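You operate a simulated robot arm through the tools that you are given. There is no shell and no other tool.

The job below is to be done with a simulated robot arm. You get a single attempt, and the scene is never put back.

JOB
Switch the feeder on and trim the shake knob till it feeds 2.5 kg/min, then stop it.
Fine: leave gate and flap as they are; isolator OFF again after the stop.

The check looks at the end state, three seconds after you hand in, the way a careful person would. Anything else that was tipped, shoved, dropped, spilled or broken makes it a failure.

ROBOT AND FRAMES
A 7-joint arm with a two-finger parallel gripper, fixed in place. Base frame: the origin is on the floor under the middle of its stand, x ahead of it, y to its left, z up. Readings come in mm, rad, newtons and seconds.
With the tool pointing down near the work surface it reaches from about 140 to 740 mm from the base axis. Its first joint turns from -2.897 to 2.897 rad. Payload 1.57 kg.
The tool frame sits at the grasp point between the pads (the TCP): z along the fingers, y along the line on which they close. The tips reach 30 mm beyond it. Largest opening 110 mm; finger width 24, thickness 12; the body of the gripper, 48 by 112 mm, starts 78 mm behind the TCP.
Orientation is that of the tool frame in the base frame, as a unit quaternion [x, y, z, w]. With the fingers straight down and closing along the base's y, the tool's x points along the base's -x, its y along +y and its z along -z.

CONTROLS
- The arm moves only by the tool servo_tool. Its arguments are lists of equal length, an entry for each row: "hand": the closure, from 0 (fully open) to 1 (shut); "travel": the shift along the base's x, y, z in mm, a list of three; "rotation": the turn, a rotation vector about the base's x, y, z in rad, a list of three. In form: {"hand": [hand, ...], "travel": [[tx, ty, tz], ...], "rotation": [[rx, ry, rz], ...]}. A call has 1 to 20 rows; each row shifts and turns the commanded pose from where the row before left it. A row lasts 0.2 s, in which the tool goes at most 50 mm and 0.15 rad; a call with a longer step from one row to the next is refused whole, and so is a gripper value outside its range. A pose out of reach is approached as far as the arm can. The call stops where the force on the tool passes 40 N (or 10 N more than at its start, if that is more) or the arm is blocked; 0.2 s more then pass. The fingers move at their own pace (about 45 mm/s each) and stop on an object; they squeeze with about 33 N. The grip force told is the motor's: it shows also when the fingers shut on nothing. Time passes only in rows, and 0.2 s behind the last, so rows that do not move let the fingers close. The reply holds the time, the measured pose of the TCP, the force on the tool along the base axes, the opening and the grip force, in the units named above and with some noise, with the torque about the TCP (base axes, N m) and any sound that the robot's microphone picked up.
- Cameras (640 x 400 px; columns grow to the right, rows downward): "scene" is fixed at [220.1, 649.8, 1411.7]; the picture's right is [-0.93, -0.37, 0.00], its down [-0.16, 0.39, -0.91] and it looks along [0.34, -0.84, -0.42] (base axes); focal length 345 px, centre (320, 200). "wrist" rides on the gripper at [70, 16, -141] in the tool frame; the picture's right is [-0.23, 0.97, 0.00], its down [-0.86, -0.20, -0.48] and it looks along [-0.47, -0.11, 0.88] (tool axes); focal length 222 px, centre (320, 200). There is no depth. A picture from a camera that has moved, and an enlarged one, comes with that camera's place and axes in the base frame and with its lens.
- get_image(camera): a new picture of that camera. It takes no simulated time.
- slide_trunk(by): slides the trunk up (or, below 0, down) by that many mm; the arm rides with it, the base frame stays. It gives what a move gives, with no picture.
- zoom(camera, box): a new picture of the part [left, top, right, bottom] of that camera's present view, enlarged. It takes no simulated time.
- job_done(): hands the job in; it is judged then, once.

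Places have to be worked out from the pictures, the camera data and where the tool is seen. Open the gripper and draw the arm clear of the work before you hand the job in, unless the task says otherwise.

The tools are called after "Call:" as name(argument=value, ...) on one line, values as JSON. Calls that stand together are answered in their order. servo_tool: Moves the arm, as the interface text tells. Its arguments: {"type":"object","properties":{"hand":{"type":"array"},"travel":{"type":"array"},"rotation":{"type":"array"}},"required":["hand","travel","rotation"]} The other tools are called the same way: slide_trunk (by) moves the trunk up or down; get_image (camera) takes a picture; zoom (camera, box) takes an enlarged picture of a part of a camera's view; job_done () hands the job in.

At the start:

```text
t: 0.0
eef_pos: [213.3, -372.0, 924.6]
orientation: [0.0, 1.0, 0.0, 0.001]
force: [-0.4, 0.5, -0.3]
moment: [0.0, 0.02, -0.01]
gripper_width: 110.3
finger_force: 0.1
trunk travel left (down, up): [-425.0, 165.0]
```

scene: 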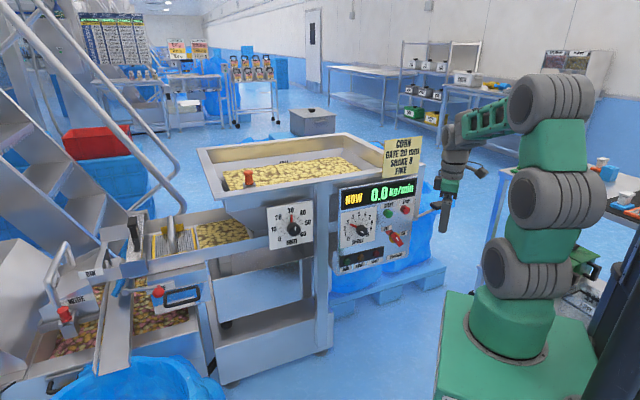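
wrist: 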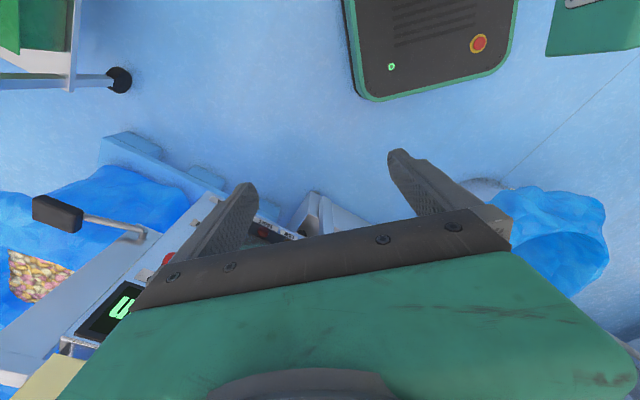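

I'll look closely at the control panel and the rest of the machine before moving anything.

Call:
zoom(camera="scene", box=[320, 130, 440, 280])

Call:
zoom(camera="scene", box=[190, 130, 330, 260])

Call:
zoom(camera="scene", box=[40, 200, 220, 350])

```text
2.67 times, centred on (380, 205) of scene
camera zoom: at [220.1, 649.8, 1411.7], right [-0.93, -0.37, 0.0], down [-0.16, 0.39, -0.91], along [0.34, -0.84, -0.42], focal length 919 px, centre (160, 187)
```

zoom: 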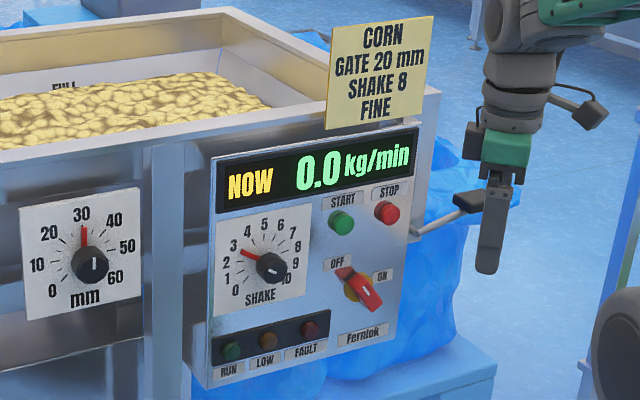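

```text
3.08 times, centred on (260, 195) of scene
camera zoom: at [220.1, 649.8, 1411.7], right [-0.93, -0.37, 0.0], down [-0.16, 0.39, -0.91], along [0.34, -0.84, -0.42], focal length 1061 px, centre (505, 215)
```

zoom: 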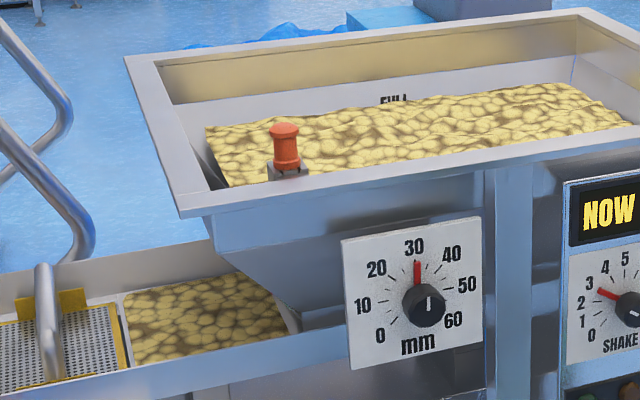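

```text
2.67 times, centred on (130, 275) of scene
camera zoom: at [220.1, 649.8, 1411.7], right [-0.93, -0.37, 0.0], down [-0.16, 0.39, -0.91], along [0.34, -0.84, -0.42], focal length 919 px, centre (827, 0)
```

zoom: 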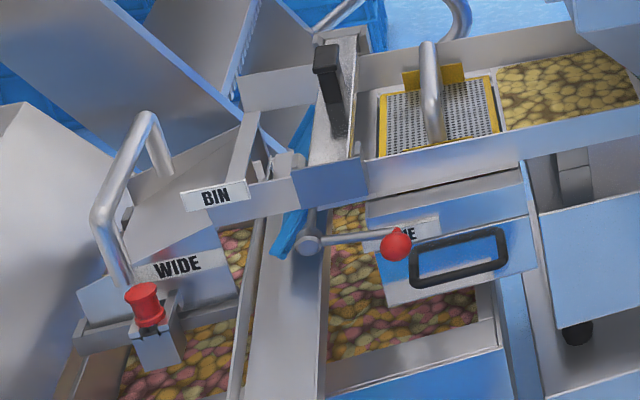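

I'll enlarge the wrist view's lower left, where part of the panel shows, so I can triangulate it against the scene camera.

Call:
zoom(camera="wrist", box=[0, 160, 320, 400])

Call:
zoom(camera="scene", box=[385, 200, 425, 260])

Call:
zoom(camera="scene", box=[335, 200, 385, 275])

```text
1.67 times, centred on (160, 280) of wrist
camera zoom: at [143.1, -354.5, 1066.0], right [0.23, 0.97, 0.0], down [0.86, -0.2, 0.48], along [0.47, -0.11, -0.88], focal length 370 px, centre (587, 67)
```

zoom: 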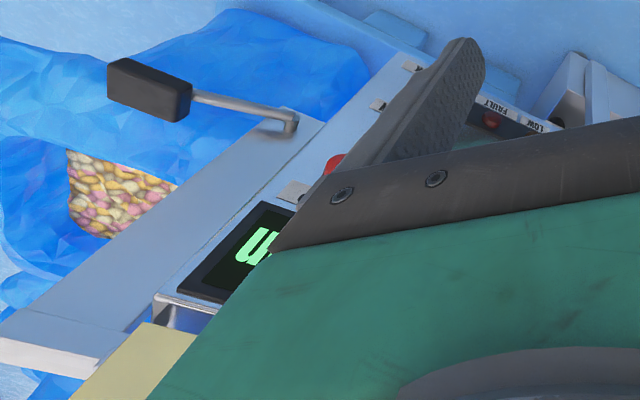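

```text
6.67 times, centred on (405, 230) of scene
camera zoom: at [220.1, 649.8, 1411.7], right [-0.93, -0.37, 0.0], down [-0.16, 0.39, -0.91], along [0.34, -0.84, -0.42], focal length 2298 px, centre (-247, 0)
```

zoom: 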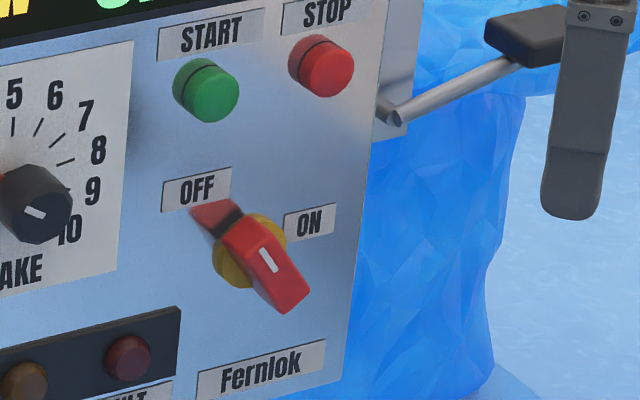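

```text
5.33 times, centred on (360, 238) of scene
camera zoom: at [220.1, 649.8, 1411.7], right [-0.93, -0.37, 0.0], down [-0.16, 0.39, -0.91], along [0.34, -0.84, -0.42], focal length 1838 px, centre (107, 0)
```

zoom: 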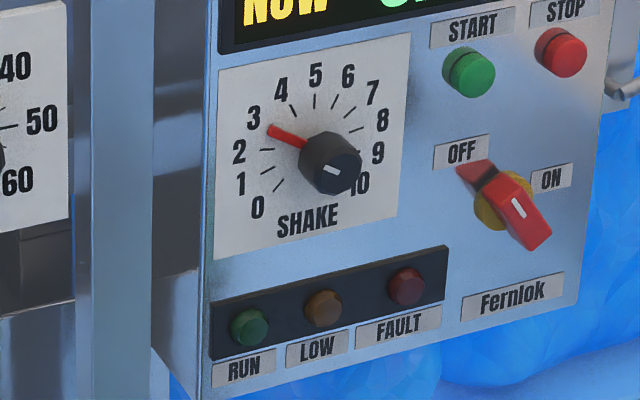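

The panel faces roughly toward (-0.75, 0.67, 0) in the base frame. I judge STOP to be near (378, -714, 745), the shake knob near (525, -550, 711) and the isolator near (406, -683, 622). I'll yaw the tool toward the panel at a safe distance, then pitch it horizontal for a proper look.

Call:
servo_tool(hand=[0, 0, 0, 0, 0], travel=[[8, -14, -10], [8, -14, -10], [8, -14, -10], [8, -14, -10], [8, -14, -10]], rotation=[[0, 0, -0.146], [0, 0, -0.146], [0, 0, -0.146], [0, 0, -0.146], [0, 0, -0.146]])

```text
t: 1.2
eef_pos: [253.9, -442.2, 873.9]
orientation: [0.358, 0.934, 0.0, 0.0]
force: [0.2, -0.1, -0.6]
moment: [0.03, 0.01, 0.0]
gripper_width: 110.0
finger_force: 0.2
trunk travel left (down, up): [-425.0, 165.0]
```

The yaw went as planned. Next I pitch the tool up toward the panel about (-0.67, -0.74, 0), with the TCP about 250 mm off the panel.

Call:
servo_tool(hand=[0, 0, 0, 0, 0, 0, 0, 0, 0, 0, 0], travel=[[0, 0, -8], [0, 0, -8], [0, 0, -8], [0, 0, -8], [0, 0, -8], [0, 0, -8], [0, 0, -8], [0, 0, -8], [0, 0, -8], [0, 0, -8], [0, 0, -8]], rotation=[[-0.0955, -0.1062, 0], [-0.0955, -0.1062, 0], [-0.0955, -0.1062, 0], [-0.0955, -0.1062, 0], [-0.0955, -0.1062, 0], [-0.0955, -0.1062, 0], [-0.0955, -0.1062, 0], [-0.0955, -0.1062, 0], [-0.0955, -0.1062, 0], [-0.0955, -0.1062, 0], [-0.0955, -0.1062, 0]])

Call:
get_image(camera="wrist")

Call:
get_image(camera="scene")

```text
t: 3.6
eef_pos: [254.8, -441.3, 786.7]
orientation: [0.254, 0.662, -0.254, 0.658]
force: [-0.3, -0.6, -1.0]
moment: [-0.03, -0.05, 0.0]
gripper_width: 109.9
finger_force: 0.1
trunk travel left (down, up): [-425.0, 165.0]
```

```text
taken
camera wrist: at [158.5, -334.1, 718.1], right [0.65, 0.72, 0.23], down [-0.48, 0.17, 0.86], along [0.58, -0.67, 0.46], focal length 222 px, centre (320, 200)
```

wrist: 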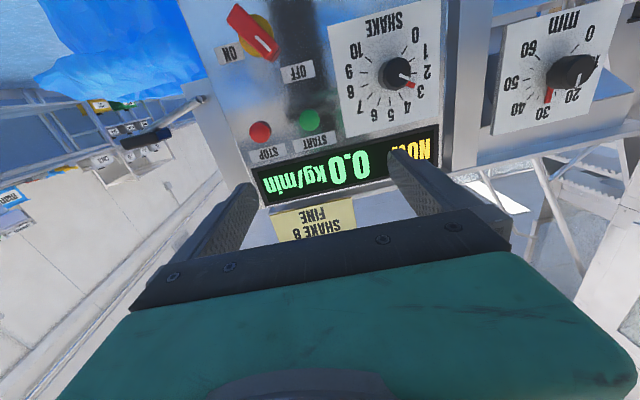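

```text
taken
```

scene: 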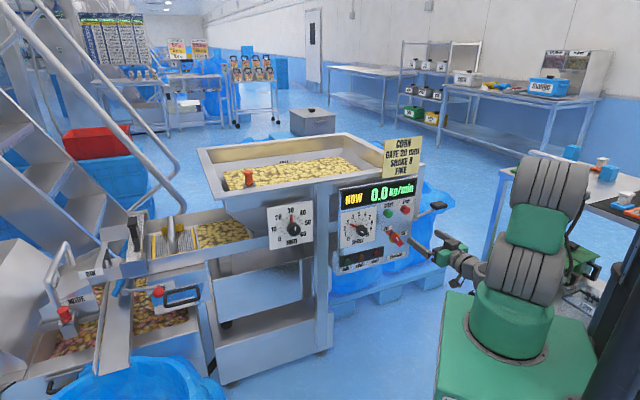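

Good: the tool is horizontal and the panel is in view, upside down because the camera sits below the hand. I'll enlarge it to measure positions.

Call:
zoom(camera="wrist", box=[190, 0, 350, 100])

Call:
zoom(camera="wrist", box=[310, 0, 470, 100])

Call:
zoom(camera="wrist", box=[220, 90, 460, 240])

```text
4.00 times, centred on (270, 50) of wrist
camera zoom: at [158.5, -334.1, 718.1], right [0.65, 0.72, 0.23], down [-0.48, 0.17, 0.86], along [0.58, -0.67, 0.46], focal length 888 px, centre (520, 800)
```

zoom: 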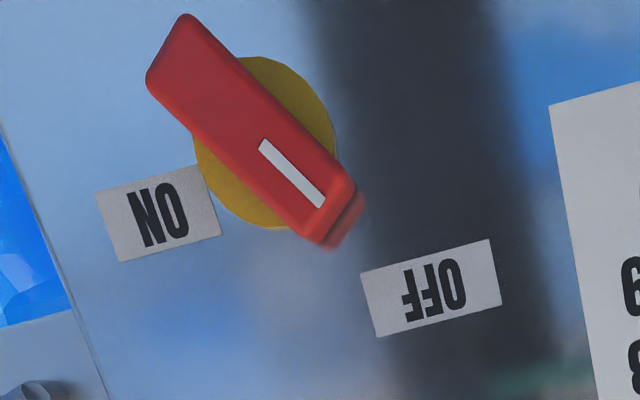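

```text
4.00 times, centred on (390, 50) of wrist
camera zoom: at [158.5, -334.1, 718.1], right [0.65, 0.72, 0.23], down [-0.48, 0.17, 0.86], along [0.58, -0.67, 0.46], focal length 888 px, centre (40, 800)
```

zoom: 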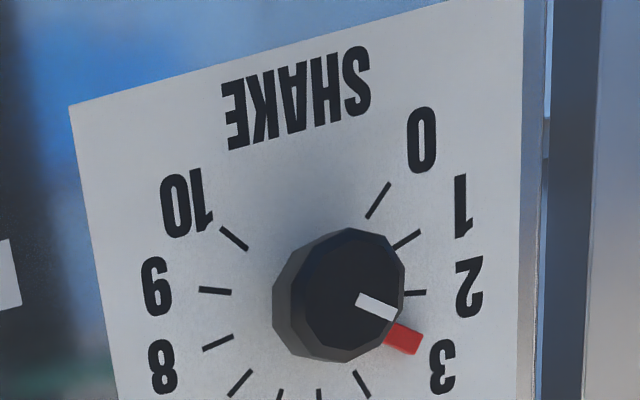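

```text
2.67 times, centred on (340, 165) of wrist
camera zoom: at [158.5, -334.1, 718.1], right [0.65, 0.72, 0.23], down [-0.48, 0.17, 0.86], along [0.58, -0.67, 0.46], focal length 592 px, centre (267, 293)
```

zoom: 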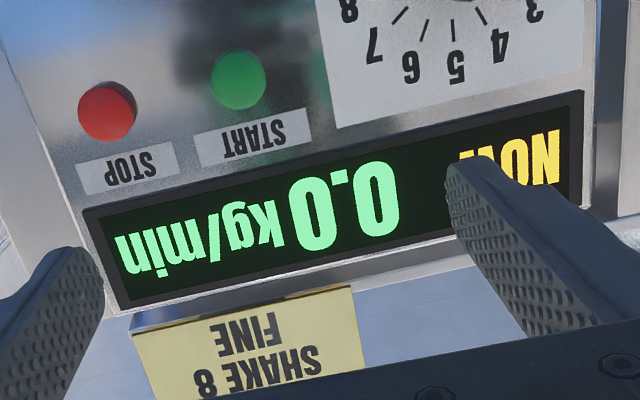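

From the two views I place the panel plane with outward normal about (-0.72, 0.69, 0). The isolator axis is near (400, -658, 641), START (427, -618, 771), and the shake knob front (504, -499, 734). The isolator bar points at OFF, about 36° left of vertical. I'll move to a pre-grasp 110 mm off the panel, with the fingers closing across the bar.

Call:
servo_tool(hand=[0, 0, 0, 0, 0, 0], travel=[[11, -23.4, -24.3], [11, -23.4, -24.3], [11, -23.4, -24.3], [11, -23.4, -24.3], [11, -23.4, -24.3], [11, -23.1, -24.2]], rotation=[[-0.0753, 0.0727, -0.005], [-0.0753, 0.0727, -0.005], [-0.0753, 0.0727, -0.005], [-0.0753, 0.0727, -0.005], [-0.0753, 0.0727, -0.005], [-0.0753, 0.0727, -0.005]])

Call:
get_image(camera="wrist")

Call:
get_image(camera="scene")

```text
t: 5.0
eef_pos: [320.0, -583.5, 639.7]
orientation: [0.047, 0.71, -0.453, 0.537]
force: [0.2, -0.4, -0.2]
moment: [0.05, 0.0, 0.01]
gripper_width: 110.2
finger_force: 0.2
trunk travel left (down, up): [-425.0, 165.0]
```

```text
taken
camera wrist: at [197.8, -503.1, 576.0], right [0.64, 0.66, -0.39], down [-0.1, 0.57, 0.81], along [0.77, -0.48, 0.43], focal length 222 px, centre (320, 200)
```

wrist: 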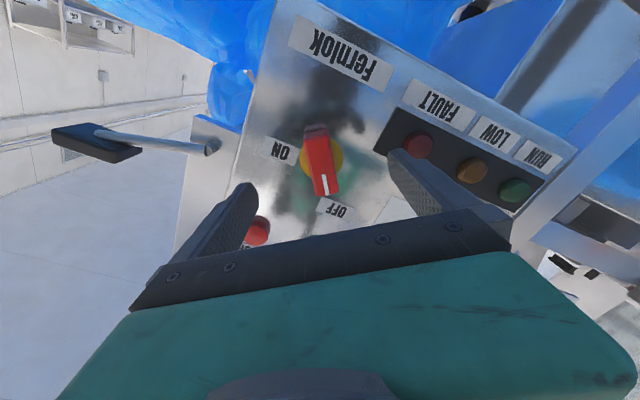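

```text
taken
```

scene: 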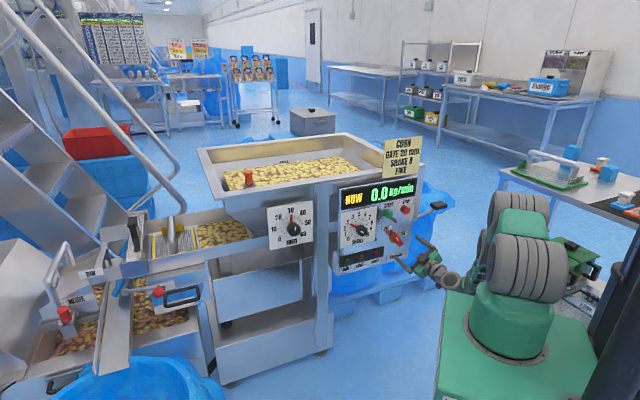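

The isolator sits between the open fingers. I'll enlarge that part of the view to refine its centre, angle and depth.

Call:
zoom(camera="wrist", box=[240, 100, 400, 230])

Call:
zoom(camera="scene", box=[370, 200, 450, 290])

```text
3.08 times, centred on (320, 165) of wrist
camera zoom: at [197.8, -503.1, 576.0], right [0.64, 0.66, -0.39], down [-0.1, 0.57, 0.81], along [0.77, -0.48, 0.43], focal length 684 px, centre (320, 308)
```

zoom: 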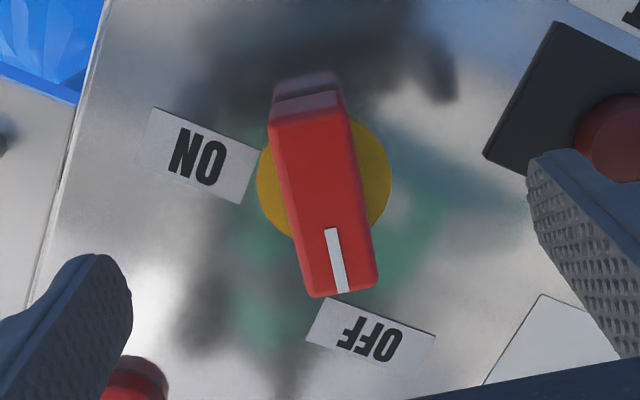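

```text
4.44 times, centred on (410, 245) of scene
camera zoom: at [220.1, 649.8, 1411.7], right [-0.93, -0.37, 0.0], down [-0.16, 0.39, -0.91], along [0.34, -0.84, -0.42], focal length 1532 px, centre (-80, 0)
```

zoom: 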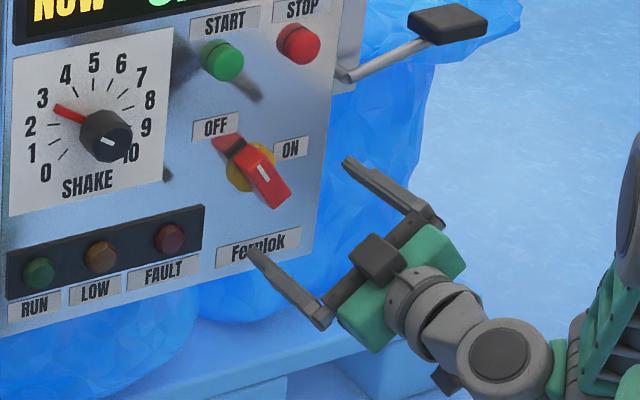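

The bar lines up with the tool to within about 3° and lies roughly 8 mm toward OFF from the tool axis. Its depth is still uncertain, so I'll take tighter enlargements.

Call:
zoom(camera="scene", box=[376, 218, 416, 258])

Call:
zoom(camera="wrist", box=[280, 110, 370, 220])

```text
10.00 times, centred on (396, 238) of scene
camera zoom: at [220.1, 649.8, 1411.7], right [-0.93, -0.37, 0.0], down [-0.16, 0.39, -0.91], along [0.34, -0.84, -0.42], focal length 3447 px, centre (-440, -180)
```

zoom: 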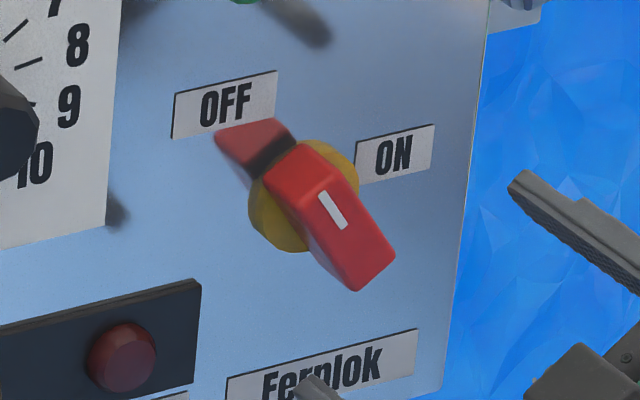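

```text
3.64 times, centred on (325, 165) of wrist
camera zoom: at [197.8, -503.1, 576.0], right [0.64, 0.66, -0.39], down [-0.1, 0.57, 0.81], along [0.77, -0.48, 0.43], focal length 808 px, centre (302, 327)
```

zoom: 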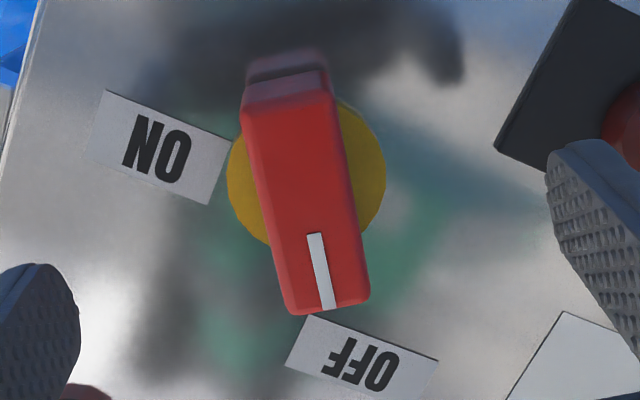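

The bar stands about 34 mm proud of the panel, roughly 64 x 24 mm, with its axis at about (403, -655, 645), and the tool is aligned with it. I'll narrow the fingers to about 60 mm and centre on the axis. Then I advance until the tips are about 10 mm from the panel and close.

Call:
servo_tool(hand=[0.45, 0.45, 0.45, 0.45, 0.45, 0.45, 0.45, 0.45, 0.45], travel=[[1.8, 1.8, 2.7], [1.8, 1.8, 2.6], [7.2, -6.9, 0], [7.2, -6.9, 0], [7.2, -6.9, 0], [7.2, -6.9, 0], [7.2, -6.9, 0], [7.2, -6.9, 0], [7.2, -6.9, 0]], rotation=[[0, 0, 0], [0, 0, 0], [0, 0, 0], [0, 0, 0], [0, 0, 0], [0, 0, 0], [0, 0, 0], [0, 0, 0], [0, 0, 0]])

Call:
get_image(camera="wrist")

Call:
zoom(camera="scene", box=[370, 200, 450, 290])

```text
t: 7.0
eef_pos: [373.0, -625.9, 645.6]
orientation: [0.047, 0.711, -0.451, 0.538]
force: [0.8, -0.1, -0.5]
moment: [0.0, -0.01, 0.0]
gripper_width: 60.4
finger_force: 0.0
trunk travel left (down, up): [-425.0, 165.0]
```

```text
taken
camera wrist: at [251.5, -546.8, 581.8], right [0.64, 0.67, -0.39], down [-0.1, 0.57, 0.81], along [0.77, -0.48, 0.43], focal length 222 px, centre (320, 200)
```

wrist: 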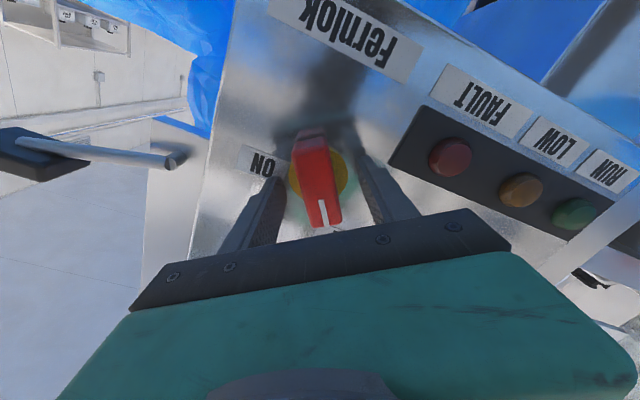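

```text
4.44 times, centred on (410, 245) of scene
camera zoom: at [220.1, 649.8, 1411.7], right [-0.93, -0.37, 0.0], down [-0.16, 0.39, -0.91], along [0.34, -0.84, -0.42], focal length 1532 px, centre (-80, 0)
```

zoom: 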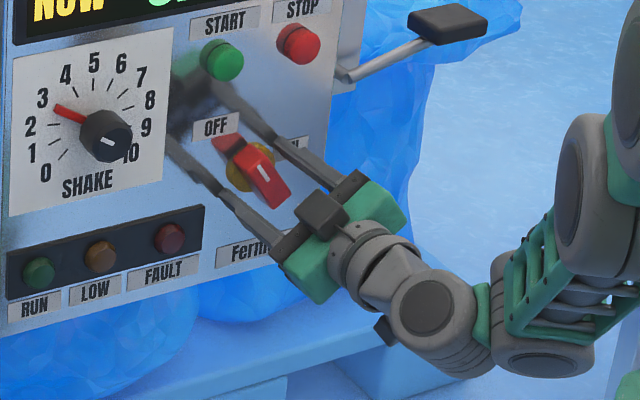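

The fingers straddle the bar with no contact force. Now I close on it.

Call:
servo_tool(hand=[0.6, 0.7, 0.8, 1, 1, 1], travel=[[0, 0, 0], [0, 0, 0], [0, 0, 0], [0, 0, 0], [0, 0, 0], [0, 0, 0]], rotation=[[0, 0, 0], [0, 0, 0], [0, 0, 0], [0, 0, 0], [0, 0, 0], [0, 0, 0]])

Call:
get_image(camera="wrist")

```text
t: 8.4
eef_pos: [373.2, -626.2, 646.2]
orientation: [0.049, 0.71, -0.452, 0.538]
force: [1.6, -1.1, 0.0]
moment: [-0.16, -1.08, -0.79]
gripper_width: 26.6
finger_force: 37.5
trunk travel left (down, up): [-425.0, 165.0]
```

```text
taken
camera wrist: at [251.1, -547.1, 582.1], right [0.64, 0.67, -0.39], down [-0.1, 0.57, 0.81], along [0.76, -0.48, 0.43], focal length 222 px, centre (320, 200)
```

wrist: 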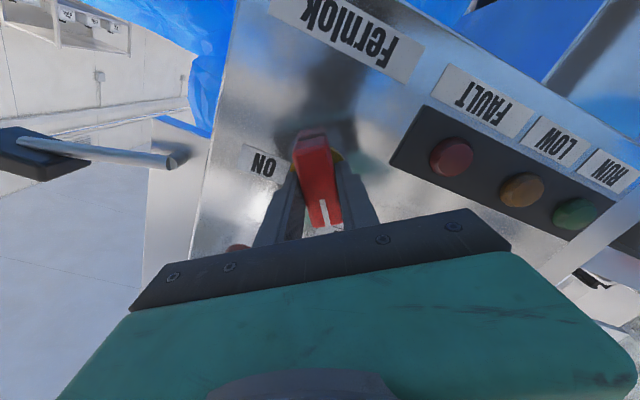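

The bar is gripped at 26.6 mm. I'll turn clockwise, as seen facing the panel, in small steps and watch the moment.

Call:
servo_tool(hand=[1, 1, 1, 1], travel=[[0, 0, 0], [0, 0, 0], [0, 0, 0], [0, 0, 0]], rotation=[[0.0864, -0.0833, 0], [0.0864, -0.0833, 0], [0.0864, -0.0833, 0], [0.0864, -0.0833, 0]])

Call:
get_image(camera="wrist")

```text
t: 9.4
eef_pos: [372.3, -626.9, 646.3]
orientation: [0.215, 0.678, -0.31, 0.631]
force: [-2.4, -1.7, 0.6]
moment: [-0.63, -0.61, -1.03]
gripper_width: 26.3
finger_force: 37.5
trunk travel left (down, up): [-425.0, 165.0]
```

```text
taken
camera wrist: at [273.6, -523.9, 576.9], right [0.69, 0.72, 0.08], down [-0.39, 0.27, 0.88], along [0.61, -0.64, 0.47], focal length 222 px, centre (320, 200)
```

wrist: 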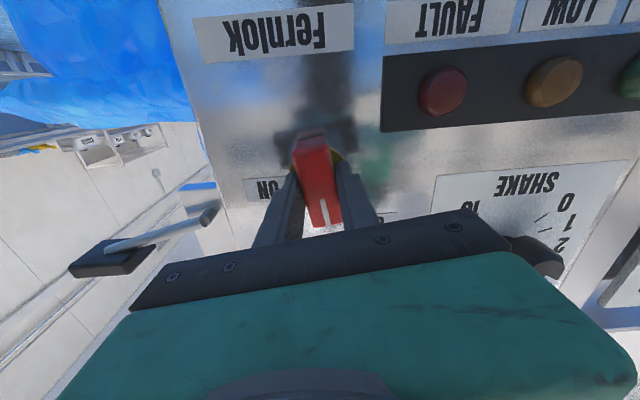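

The bar turns with the tool and the moments stay low, about 27° so far. I continue.

Call:
servo_tool(hand=[1, 1, 1, 1, 1, 1], travel=[[0, 0, 0], [0, 0, 0], [0, 0, 0], [0, 0, 0], [0, 0, 0], [0, 0, 0]], rotation=[[0.0864, -0.0833, 0], [0.0864, -0.0833, 0], [0.0864, -0.0833, 0], [0.0864, -0.0833, 0], [0.0864, -0.0833, 0], [0.0864, -0.0833, 0]])

Call:
get_image(camera="wrist")

Call:
get_image(camera="scene")

```text
t: 10.8
eef_pos: [371.1, -627.4, 646.8]
orientation: [0.437, 0.558, -0.065, 0.702]
force: [-5.0, -13.6, 0.3]
moment: [-0.09, -0.08, -1.69]
gripper_width: 26.3
finger_force: 37.1
trunk travel left (down, up): [-425.0, 165.0]
```

```text
taken
camera wrist: at [303.9, -492.4, 597.3], right [0.48, 0.5, 0.72], down [-0.78, -0.13, 0.61], along [0.4, -0.85, 0.33], focal length 222 px, centre (320, 200)
```

wrist: 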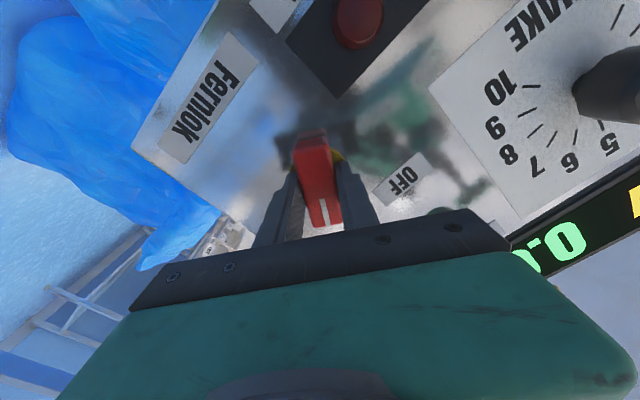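

```text
taken
```

scene: 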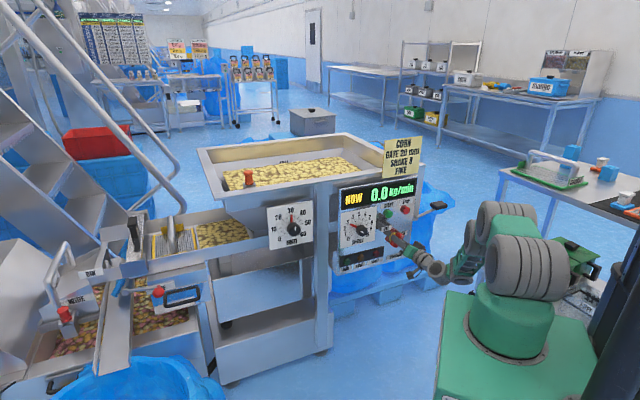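

About 69° turned with almost no torque about the axis. I'll complete the quarter turn, watching for the end stop.

Call:
servo_tool(hand=[1, 1, 1, 1], travel=[[0, 0, 0], [0, 0, 0], [0, 0, 0], [0, 0, 0]], rotation=[[0.066, -0.0636, 0], [0.066, -0.0636, 0], [0.066, -0.0636, 0], [0.066, -0.0636, 0]])

Call:
get_image(camera="wrist")

Call:
zoom(camera="scene", box=[325, 170, 445, 290])

```text
t: 11.8
eef_pos: [372.0, -627.9, 646.8]
orientation: [0.529, 0.469, 0.064, 0.704]
force: [-11.0, -21.9, -2.9]
moment: [0.36, 0.43, -1.52]
gripper_width: 26.1
finger_force: 37.5
trunk travel left (down, up): [-425.0, 165.0]
```

```text
taken
camera wrist: at [313.6, -482.3, 618.0], right [0.27, 0.28, 0.92], down [-0.9, -0.26, 0.35], along [0.34, -0.92, 0.19], focal length 222 px, centre (320, 200)
```

wrist: 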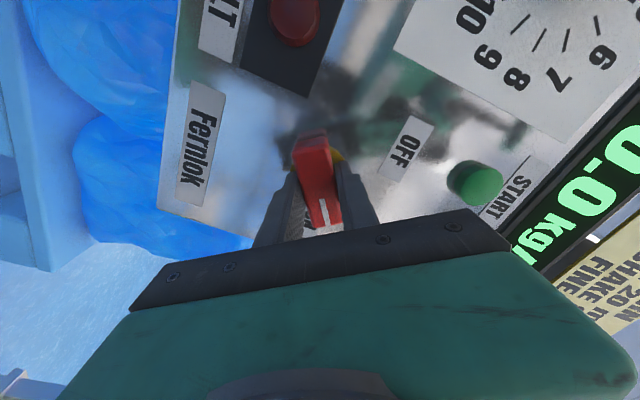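

```text
3.33 times, centred on (385, 230) of scene
camera zoom: at [220.1, 649.8, 1411.7], right [-0.93, -0.37, 0.0], down [-0.16, 0.39, -0.91], along [0.34, -0.84, -0.42], focal length 1149 px, centre (103, 100)
```

zoom: 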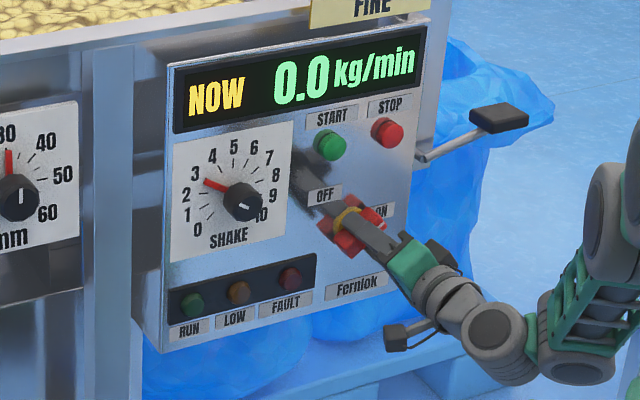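

That is 90° turned, with the bar now about 54° right of vertical. There is no reaction torque yet, only a sideways force of about 23 N from a small axis mismatch. I'll ease the tool sideways by about 2 mm and turn slightly further to feel for the stop.

Call:
servo_tool(hand=[1, 1, 1, 1], travel=[[-0.8, -0.8, 0], [-0.8, -0.8, 0], [0, 0, 0], [0, 0, 0]], rotation=[[0, 0, 0], [0, 0, 0], [0.04, -0.0385, 0], [0.04, -0.0385, 0]])

Call:
get_image(camera="wrist")

```text
t: 12.8
eef_pos: [371.8, -627.8, 644.9]
orientation: [0.555, 0.44, 0.104, 0.699]
force: [-8.9, -8.6, 0.0]
moment: [-0.31, 1.59, -0.94]
gripper_width: 28.1
finger_force: 38.3
trunk travel left (down, up): [-425.0, 165.0]
```

```text
taken
camera wrist: at [315.3, -480.0, 624.8], right [0.2, 0.21, 0.96], down [-0.92, -0.29, 0.26], along [0.33, -0.93, 0.14], focal length 222 px, centre (320, 200)
```

wrist: 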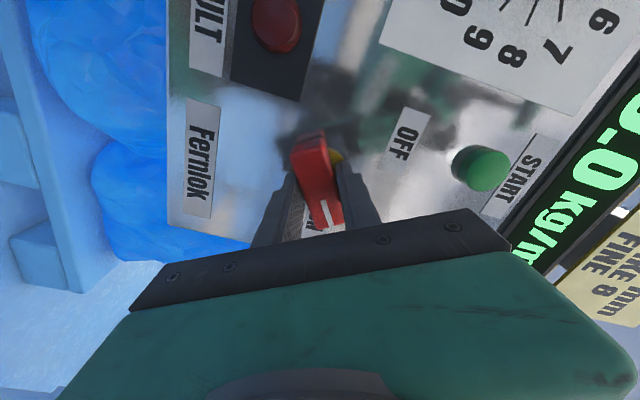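

The opening grew and a 1.3 N·m reaction appeared, so the bar is at its ON end stop. I'll back off the over-turn, open, and retract along the panel normal.

Call:
servo_tool(hand=[1, 1, 0.45, 0.45, 0.45, 0.45], travel=[[0, 0, 0], [0, 0, 0], [0, 0, 0], [0, 0, 0], [0, 0, 0], [0, 0, 0]], rotation=[[-0.036, 0.0347, 0], [0, 0, 0], [0, 0, 0], [0, 0, 0], [0, 0, 0], [0, 0, 0]])

Call:
get_image(camera="wrist")

```text
t: 14.2
eef_pos: [371.7, -628.3, 647.6]
orientation: [0.543, 0.454, 0.085, 0.701]
force: [-0.8, 0.0, -0.4]
moment: [0.02, 0.02, 0.0]
gripper_width: 60.4
finger_force: 0.1
trunk travel left (down, up): [-425.0, 165.0]
```

```text
taken
camera wrist: at [314.5, -481.5, 622.2], right [0.23, 0.25, 0.94], down [-0.91, -0.28, 0.3], along [0.33, -0.93, 0.16], focal length 222 px, centre (320, 200)
```

wrist: 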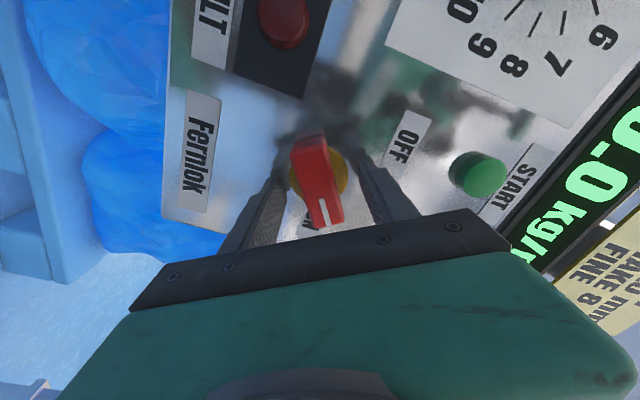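

The gripper has released freely. I'll retract about 75 mm straight off the panel and then look at the isolator and the START button.

Call:
servo_tool(hand=[0.45, 0.45, 0.45, 0.45, 0.45, 0.45], travel=[[-7.2, 6.9, 0], [-9.4, 9, 0], [-9.4, 9, 0], [-9.4, 9, 0], [-9.4, 9, 0], [-9.4, 9, 0]], rotation=[[0, 0, 0], [0, 0, 0], [0, 0, 0], [0, 0, 0], [0, 0, 0], [0, 0, 0]])

Call:
get_image(camera="wrist")

Call:
zoom(camera="wrist", box=[380, 120, 540, 220])

Call:
zoom(camera="scene", box=[376, 198, 426, 258])

```text
t: 15.6
eef_pos: [318.5, -575.9, 646.6]
orientation: [0.543, 0.453, 0.086, 0.702]
force: [-0.2, -0.2, -0.3]
moment: [0.01, 0.0, 0.03]
gripper_width: 60.4
finger_force: 0.1
trunk travel left (down, up): [-425.0, 165.0]
```

```text
taken
camera wrist: at [260.5, -429.5, 622.4], right [0.23, 0.25, 0.94], down [-0.91, -0.28, 0.3], along [0.33, -0.93, 0.16], focal length 222 px, centre (320, 200)
```

wrist: 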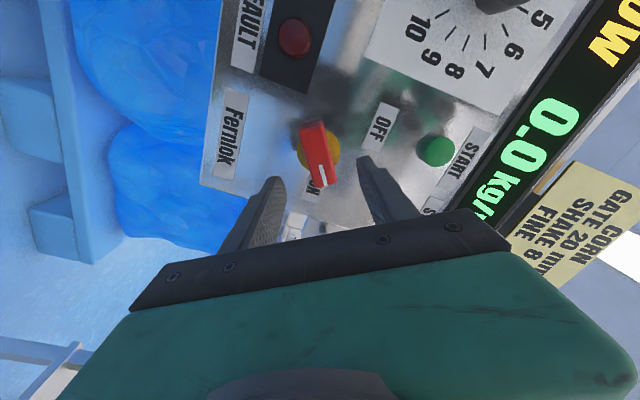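

```text
4.00 times, centred on (460, 170) of wrist
camera zoom: at [260.5, -429.5, 622.4], right [0.23, 0.25, 0.94], down [-0.91, -0.28, 0.3], along [0.33, -0.93, 0.16], focal length 888 px, centre (-240, 320)
```

zoom: 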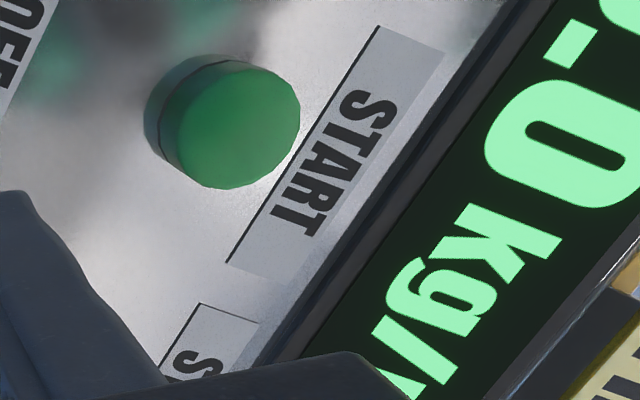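

```text
6.67 times, centred on (401, 228) of scene
camera zoom: at [220.1, 649.8, 1411.7], right [-0.93, -0.37, 0.0], down [-0.16, 0.39, -0.91], along [0.34, -0.84, -0.42], focal length 2298 px, centre (-220, 13)
```

zoom: 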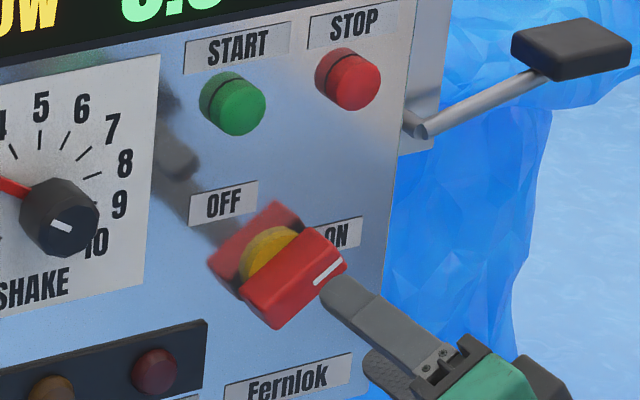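

The isolator's white mark now points to ON. The START front face is at about (426.6, -614, 772) and STOP at about (366, -677, 770), both about 11 mm proud of the panel. I'll shut the fingers and move to a 40 mm standoff in front of START.

Call:
servo_tool(hand=[0.6, 0.8, 1, 1, 1], travel=[[11.5, 2.1, 25.1], [11.5, 2.1, 25.1], [11.5, 2.1, 25.1], [11.6, 2.1, 25.1], [11.6, 2.1, 25.1]], rotation=[[0, 0, 0], [0, 0, 0], [0, 0, 0], [0, 0, 0], [0, 0, 0]])

Call:
get_image(camera="wrist")

Call:
zoom(camera="scene", box=[340, 170, 440, 260])

```text
t: 16.8
eef_pos: [376.5, -564.6, 770.6]
orientation: [0.543, 0.453, 0.087, 0.702]
force: [-0.5, 0.7, 0.0]
moment: [-0.01, 0.01, 0.02]
gripper_width: 0.0
finger_force: 21.6
trunk travel left (down, up): [-425.0, 165.0]
```

```text
taken
camera wrist: at [318.2, -418.1, 747.1], right [0.23, 0.24, 0.94], down [-0.91, -0.28, 0.3], along [0.33, -0.93, 0.16], focal length 222 px, centre (320, 200)
```

wrist: 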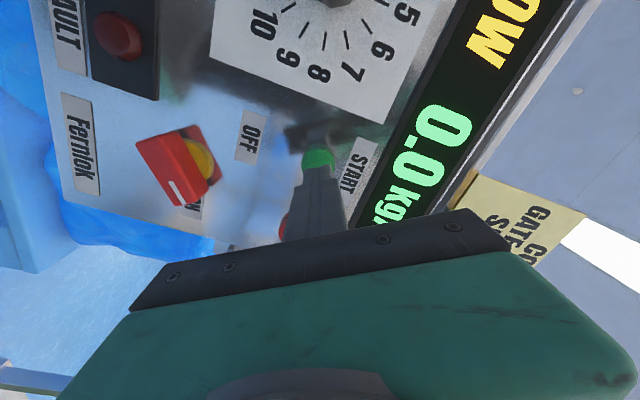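

```text
4.44 times, centred on (390, 215) of scene
camera zoom: at [220.1, 649.8, 1411.7], right [-0.93, -0.37, 0.0], down [-0.16, 0.39, -0.91], along [0.34, -0.84, -0.42], focal length 1532 px, centre (9, 133)
```

zoom: 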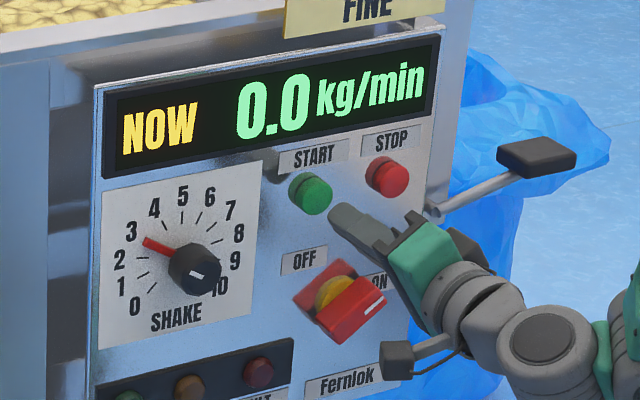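

The closed fingertips are lined up on START. I'll press with small steps and then pull back.

Call:
servo_tool(hand=[1, 1, 1, 1, 1, 1, 1], travel=[[8.6, -8.3, 0], [8.6, -8.3, 0], [7.2, -6.9, 0], [3.6, -3.5, 0], [2.2, -2.1, 0], [2.2, -2.1, 0], [2.2, -2.1, 0]], rotation=[[0, 0, 0], [0, 0, 0], [0, 0, 0], [0, 0, 0], [0, 0, 0], [0, 0, 0], [0, 0, 0]])

Call:
get_image(camera="wrist")

Call:
zoom(camera="scene", box=[320, 170, 440, 290])

```text
t: 18.4
eef_pos: [405.5, -594.9, 770.5]
orientation: [0.546, 0.45, 0.087, 0.701]
force: [-24.2, 26.0, 11.5]
moment: [-0.01, -0.46, 0.03]
gripper_width: 0.0
finger_force: 21.1
trunk travel left (down, up): [-425.0, 165.0]
heard: click
stopped in row 7: the force on the tool passed its limit at 42 N (the readings are from after the stop); the commanded pose is now the measured one
```

```text
taken
camera wrist: at [348.4, -447.8, 747.4], right [0.23, 0.24, 0.94], down [-0.92, -0.27, 0.29], along [0.33, -0.93, 0.16], focal length 222 px, centre (320, 200)
```

wrist: 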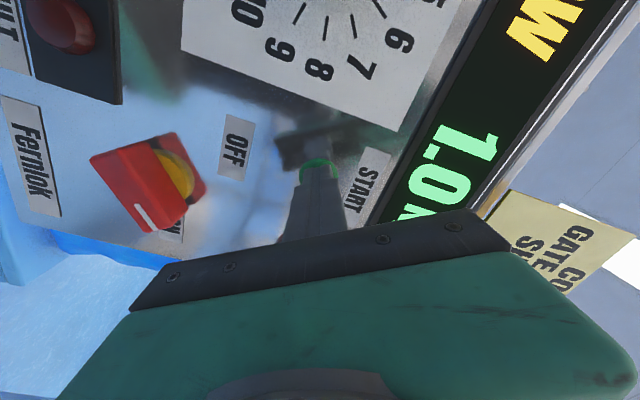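

```text
3.33 times, centred on (380, 230) of scene
camera zoom: at [220.1, 649.8, 1411.7], right [-0.93, -0.37, 0.0], down [-0.16, 0.39, -0.91], along [0.34, -0.84, -0.42], focal length 1149 px, centre (120, 100)
```

zoom: 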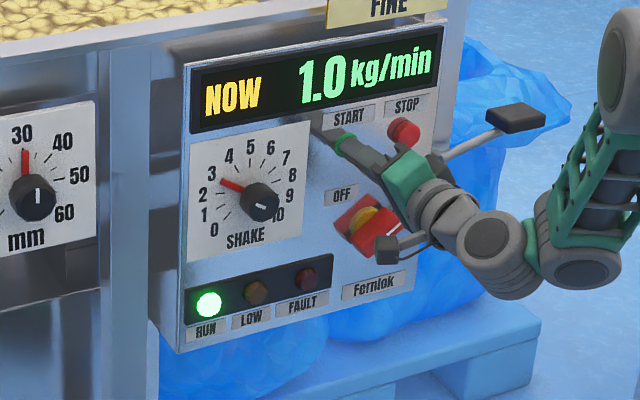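

A click was heard, the RUN lamp is lit, and the display climbed to 1.0 kg/min with the knob near 2.6. I'll pull straight back, then roll the tool counter-clockwise and move to a pre-grasp in front of the shake knob, whose axis I judge to meet the panel at (529, -524, 734).

Call:
servo_tool(hand=[1, 1, 1, 0.9, 0.8, 0.7, 0.6, 0.5, 0.4, 0.32, 0.32, 0.32, 0.32, 0.32, 0.32, 0.32, 0.32], travel=[[-7.2, 6.9, 0], [-14.4, 13.9, 0], [-14.4, 13.9, 0], [-7.2, 6.9, 0], [7.26, 7.59, -2.81], [7.26, 7.59, -2.81], [7.26, 7.59, -2.81], [7.26, 7.59, -2.81], [7.26, 7.59, -2.81], [7.26, 7.59, -2.81], [7.26, 7.59, -2.81], [7.26, 7.59, -2.81], [7.26, 7.59, -2.81], [7.26, 7.59, -2.81], [7.26, 7.59, -2.81], [7.26, 7.59, -2.81], [7.26, 7.59, -2.81]], rotation=[[0, 0, 0], [0, 0, 0], [0, 0, 0], [0, 0, 0], [-0.1043, 0.0987, 0], [-0.1043, 0.0987, 0], [-0.1043, 0.0987, 0], [-0.1043, 0.0987, 0], [-0.1043, 0.0987, 0], [-0.1043, 0.0987, 0], [-0.1043, 0.0987, 0], [-0.1043, 0.0987, 0], [-0.1043, 0.0987, 0], [-0.1043, 0.0987, 0], [-0.1043, 0.0987, 0], [-0.1043, 0.0987, 0], [-0.1043, 0.0987, 0]])

Call:
get_image(camera="wrist")

Call:
get_image(camera="scene")

Call:
zoom(camera="scene", box=[320, 170, 440, 290])

```text
t: 22.0
eef_pos: [459.8, -455.3, 732.8]
orientation: [-0.038, 0.707, -0.515, 0.483]
force: [0.1, 0.2, -0.2]
moment: [0.01, 0.02, -0.03]
gripper_width: 74.8
finger_force: 0.0
trunk travel left (down, up): [-425.0, 165.0]
```

```text
taken
camera wrist: at [327.7, -387.9, 675.4], right [0.55, 0.58, -0.6], down [0.02, 0.71, 0.7], along [0.83, -0.4, 0.38], focal length 222 px, centre (320, 200)
```

wrist: 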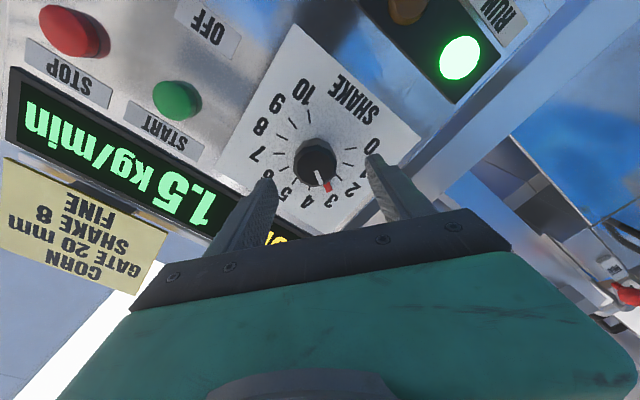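

```text
taken
```

scene: 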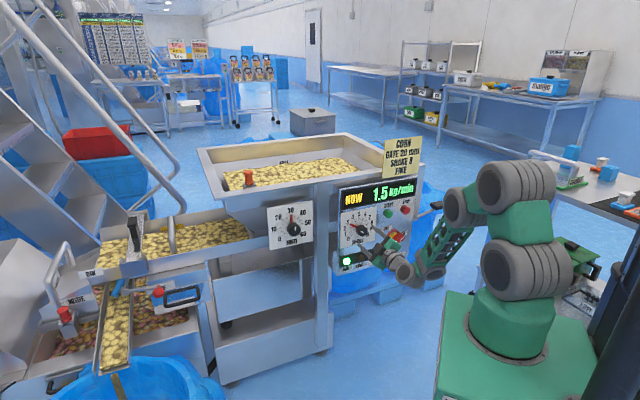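

```text
3.33 times, centred on (380, 230) of scene
camera zoom: at [220.1, 649.8, 1411.7], right [-0.93, -0.37, 0.0], down [-0.16, 0.39, -0.91], along [0.34, -0.84, -0.42], focal length 1149 px, centre (120, 100)
```

zoom: 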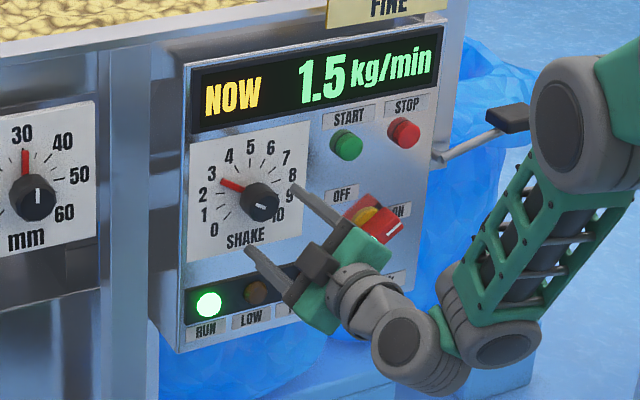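

Display shows 1.5 kg/min and corn is flowing down the chute into the blue bag. I'll zoom in to check how well the tool is centred on the knob and where the pointer is.

Call:
zoom(camera="wrist", box=[240, 90, 400, 230])

```text
2.86 times, centred on (320, 160) of wrist
camera zoom: at [327.7, -387.9, 675.4], right [0.55, 0.58, -0.6], down [0.02, 0.71, 0.7], along [0.83, -0.4, 0.38], focal length 635 px, centre (320, 314)
```

zoom: 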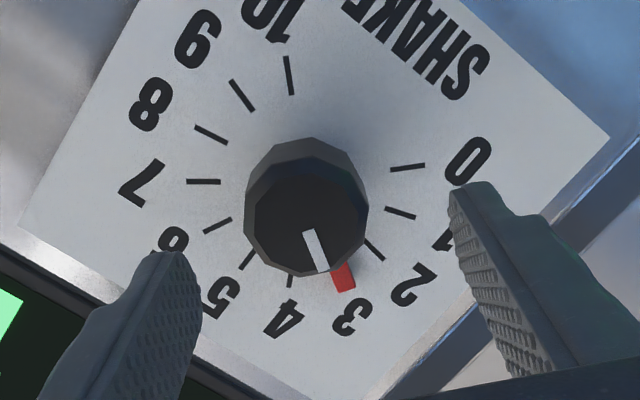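

The dial centre works out at (528, -524, 736.5), so the tool needs a shift of about (-2, -2, +4). I'll correct that, then advance over the knob until the tips are about 10 mm off the panel.

Call:
servo_tool(hand=[0.32, 0.32, 0.32, 0.32, 0.32, 0.32, 0.32, 0.32], travel=[[-2.2, -1.7, 4], [6.0, -5.7, 0], [7.1, -6.8, 0], [7.1, -6.8, 0], [7.1, -6.8, 0], [7.1, -6.8, 0], [5.0, -4.8, 0], [2.1, -2.1, 0]], rotation=[[0, 0, 0], [0, 0, 0], [0, 0, 0], [0, 0, 0], [0, 0, 0], [0, 0, 0], [0, 0, 0], [0, 0, 0]])

Call:
get_image(camera="wrist")

Call:
zoom(camera="scene", box=[320, 170, 440, 290])

```text
t: 23.8
eef_pos: [498.9, -497.8, 735.9]
orientation: [-0.037, 0.706, -0.515, 0.485]
force: [0.2, 0.3, -0.5]
moment: [0.02, 0.01, 0.02]
gripper_width: 74.6
finger_force: 0.1
trunk travel left (down, up): [-425.0, 165.0]
```

```text
taken
camera wrist: at [367.0, -429.7, 678.9], right [0.55, 0.58, -0.6], down [0.02, 0.71, 0.71], along [0.83, -0.4, 0.38], focal length 222 px, centre (320, 200)
```

wrist: 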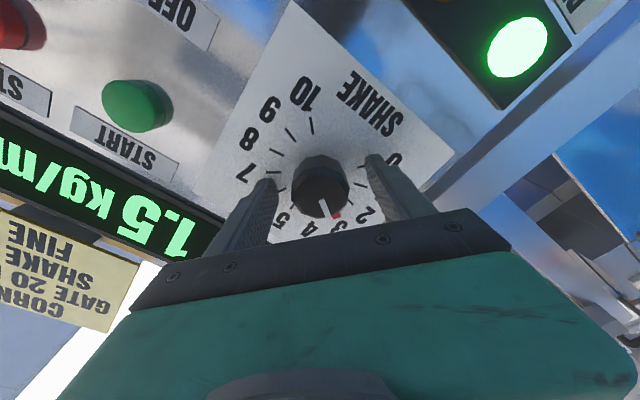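

```text
3.33 times, centred on (380, 230) of scene
camera zoom: at [220.1, 649.8, 1411.7], right [-0.93, -0.37, 0.0], down [-0.16, 0.39, -0.91], along [0.34, -0.84, -0.42], focal length 1149 px, centre (120, 100)
```

zoom: 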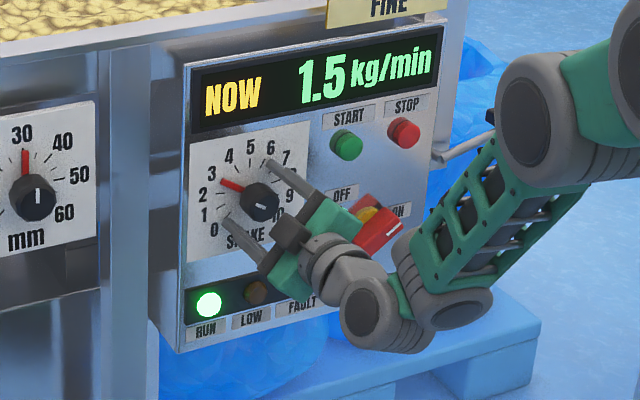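

The rate is steady at 1.5 with the knob near 2.7, so 2.5 should lie near 4.4, clockwise. Now I close on the knob.

Call:
servo_tool(hand=[0.5, 0.6, 1, 1, 1], travel=[[0, 0, 0], [0, 0, 0], [0, 0, 0], [0, 0, 0], [0, 0, 0]], rotation=[[0, 0, 0], [0, 0, 0], [0, 0, 0], [0, 0, 0], [0, 0, 0]])

Call:
zoom(camera="scene", box=[320, 170, 440, 290])

Call:
zoom(camera="wrist", box=[220, 90, 420, 250])

```text
t: 25.0
eef_pos: [498.2, -497.0, 736.1]
orientation: [-0.037, 0.706, -0.514, 0.485]
force: [0.4, -0.4, -0.4]
moment: [-0.03, -0.04, -0.15]
gripper_width: 41.4
finger_force: 39.3
trunk travel left (down, up): [-425.0, 165.0]
```

```text
3.33 times, centred on (380, 230) of scene
camera zoom: at [220.1, 649.8, 1411.7], right [-0.93, -0.37, 0.0], down [-0.16, 0.39, -0.91], along [0.34, -0.84, -0.42], focal length 1149 px, centre (120, 100)
```

zoom: 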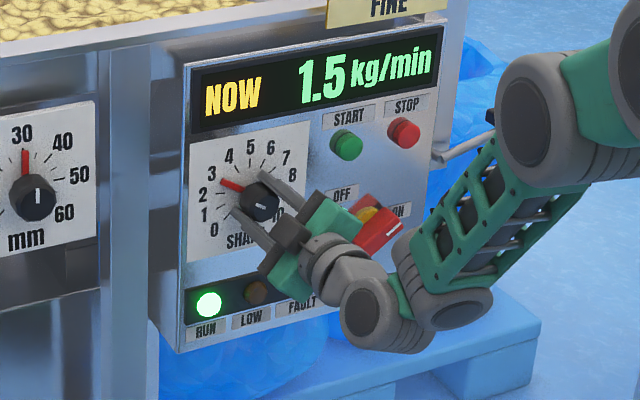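

```text
2.50 times, centred on (320, 170) of wrist
camera zoom: at [366.9, -429.6, 678.9], right [0.55, 0.58, -0.6], down [0.02, 0.71, 0.71], along [0.83, -0.4, 0.38], focal length 555 px, centre (320, 275)
```

zoom: 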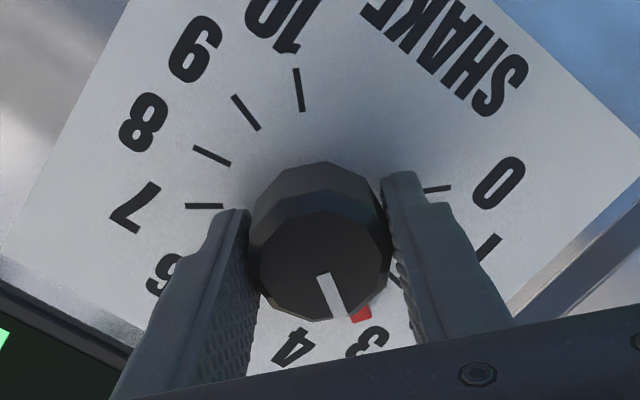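

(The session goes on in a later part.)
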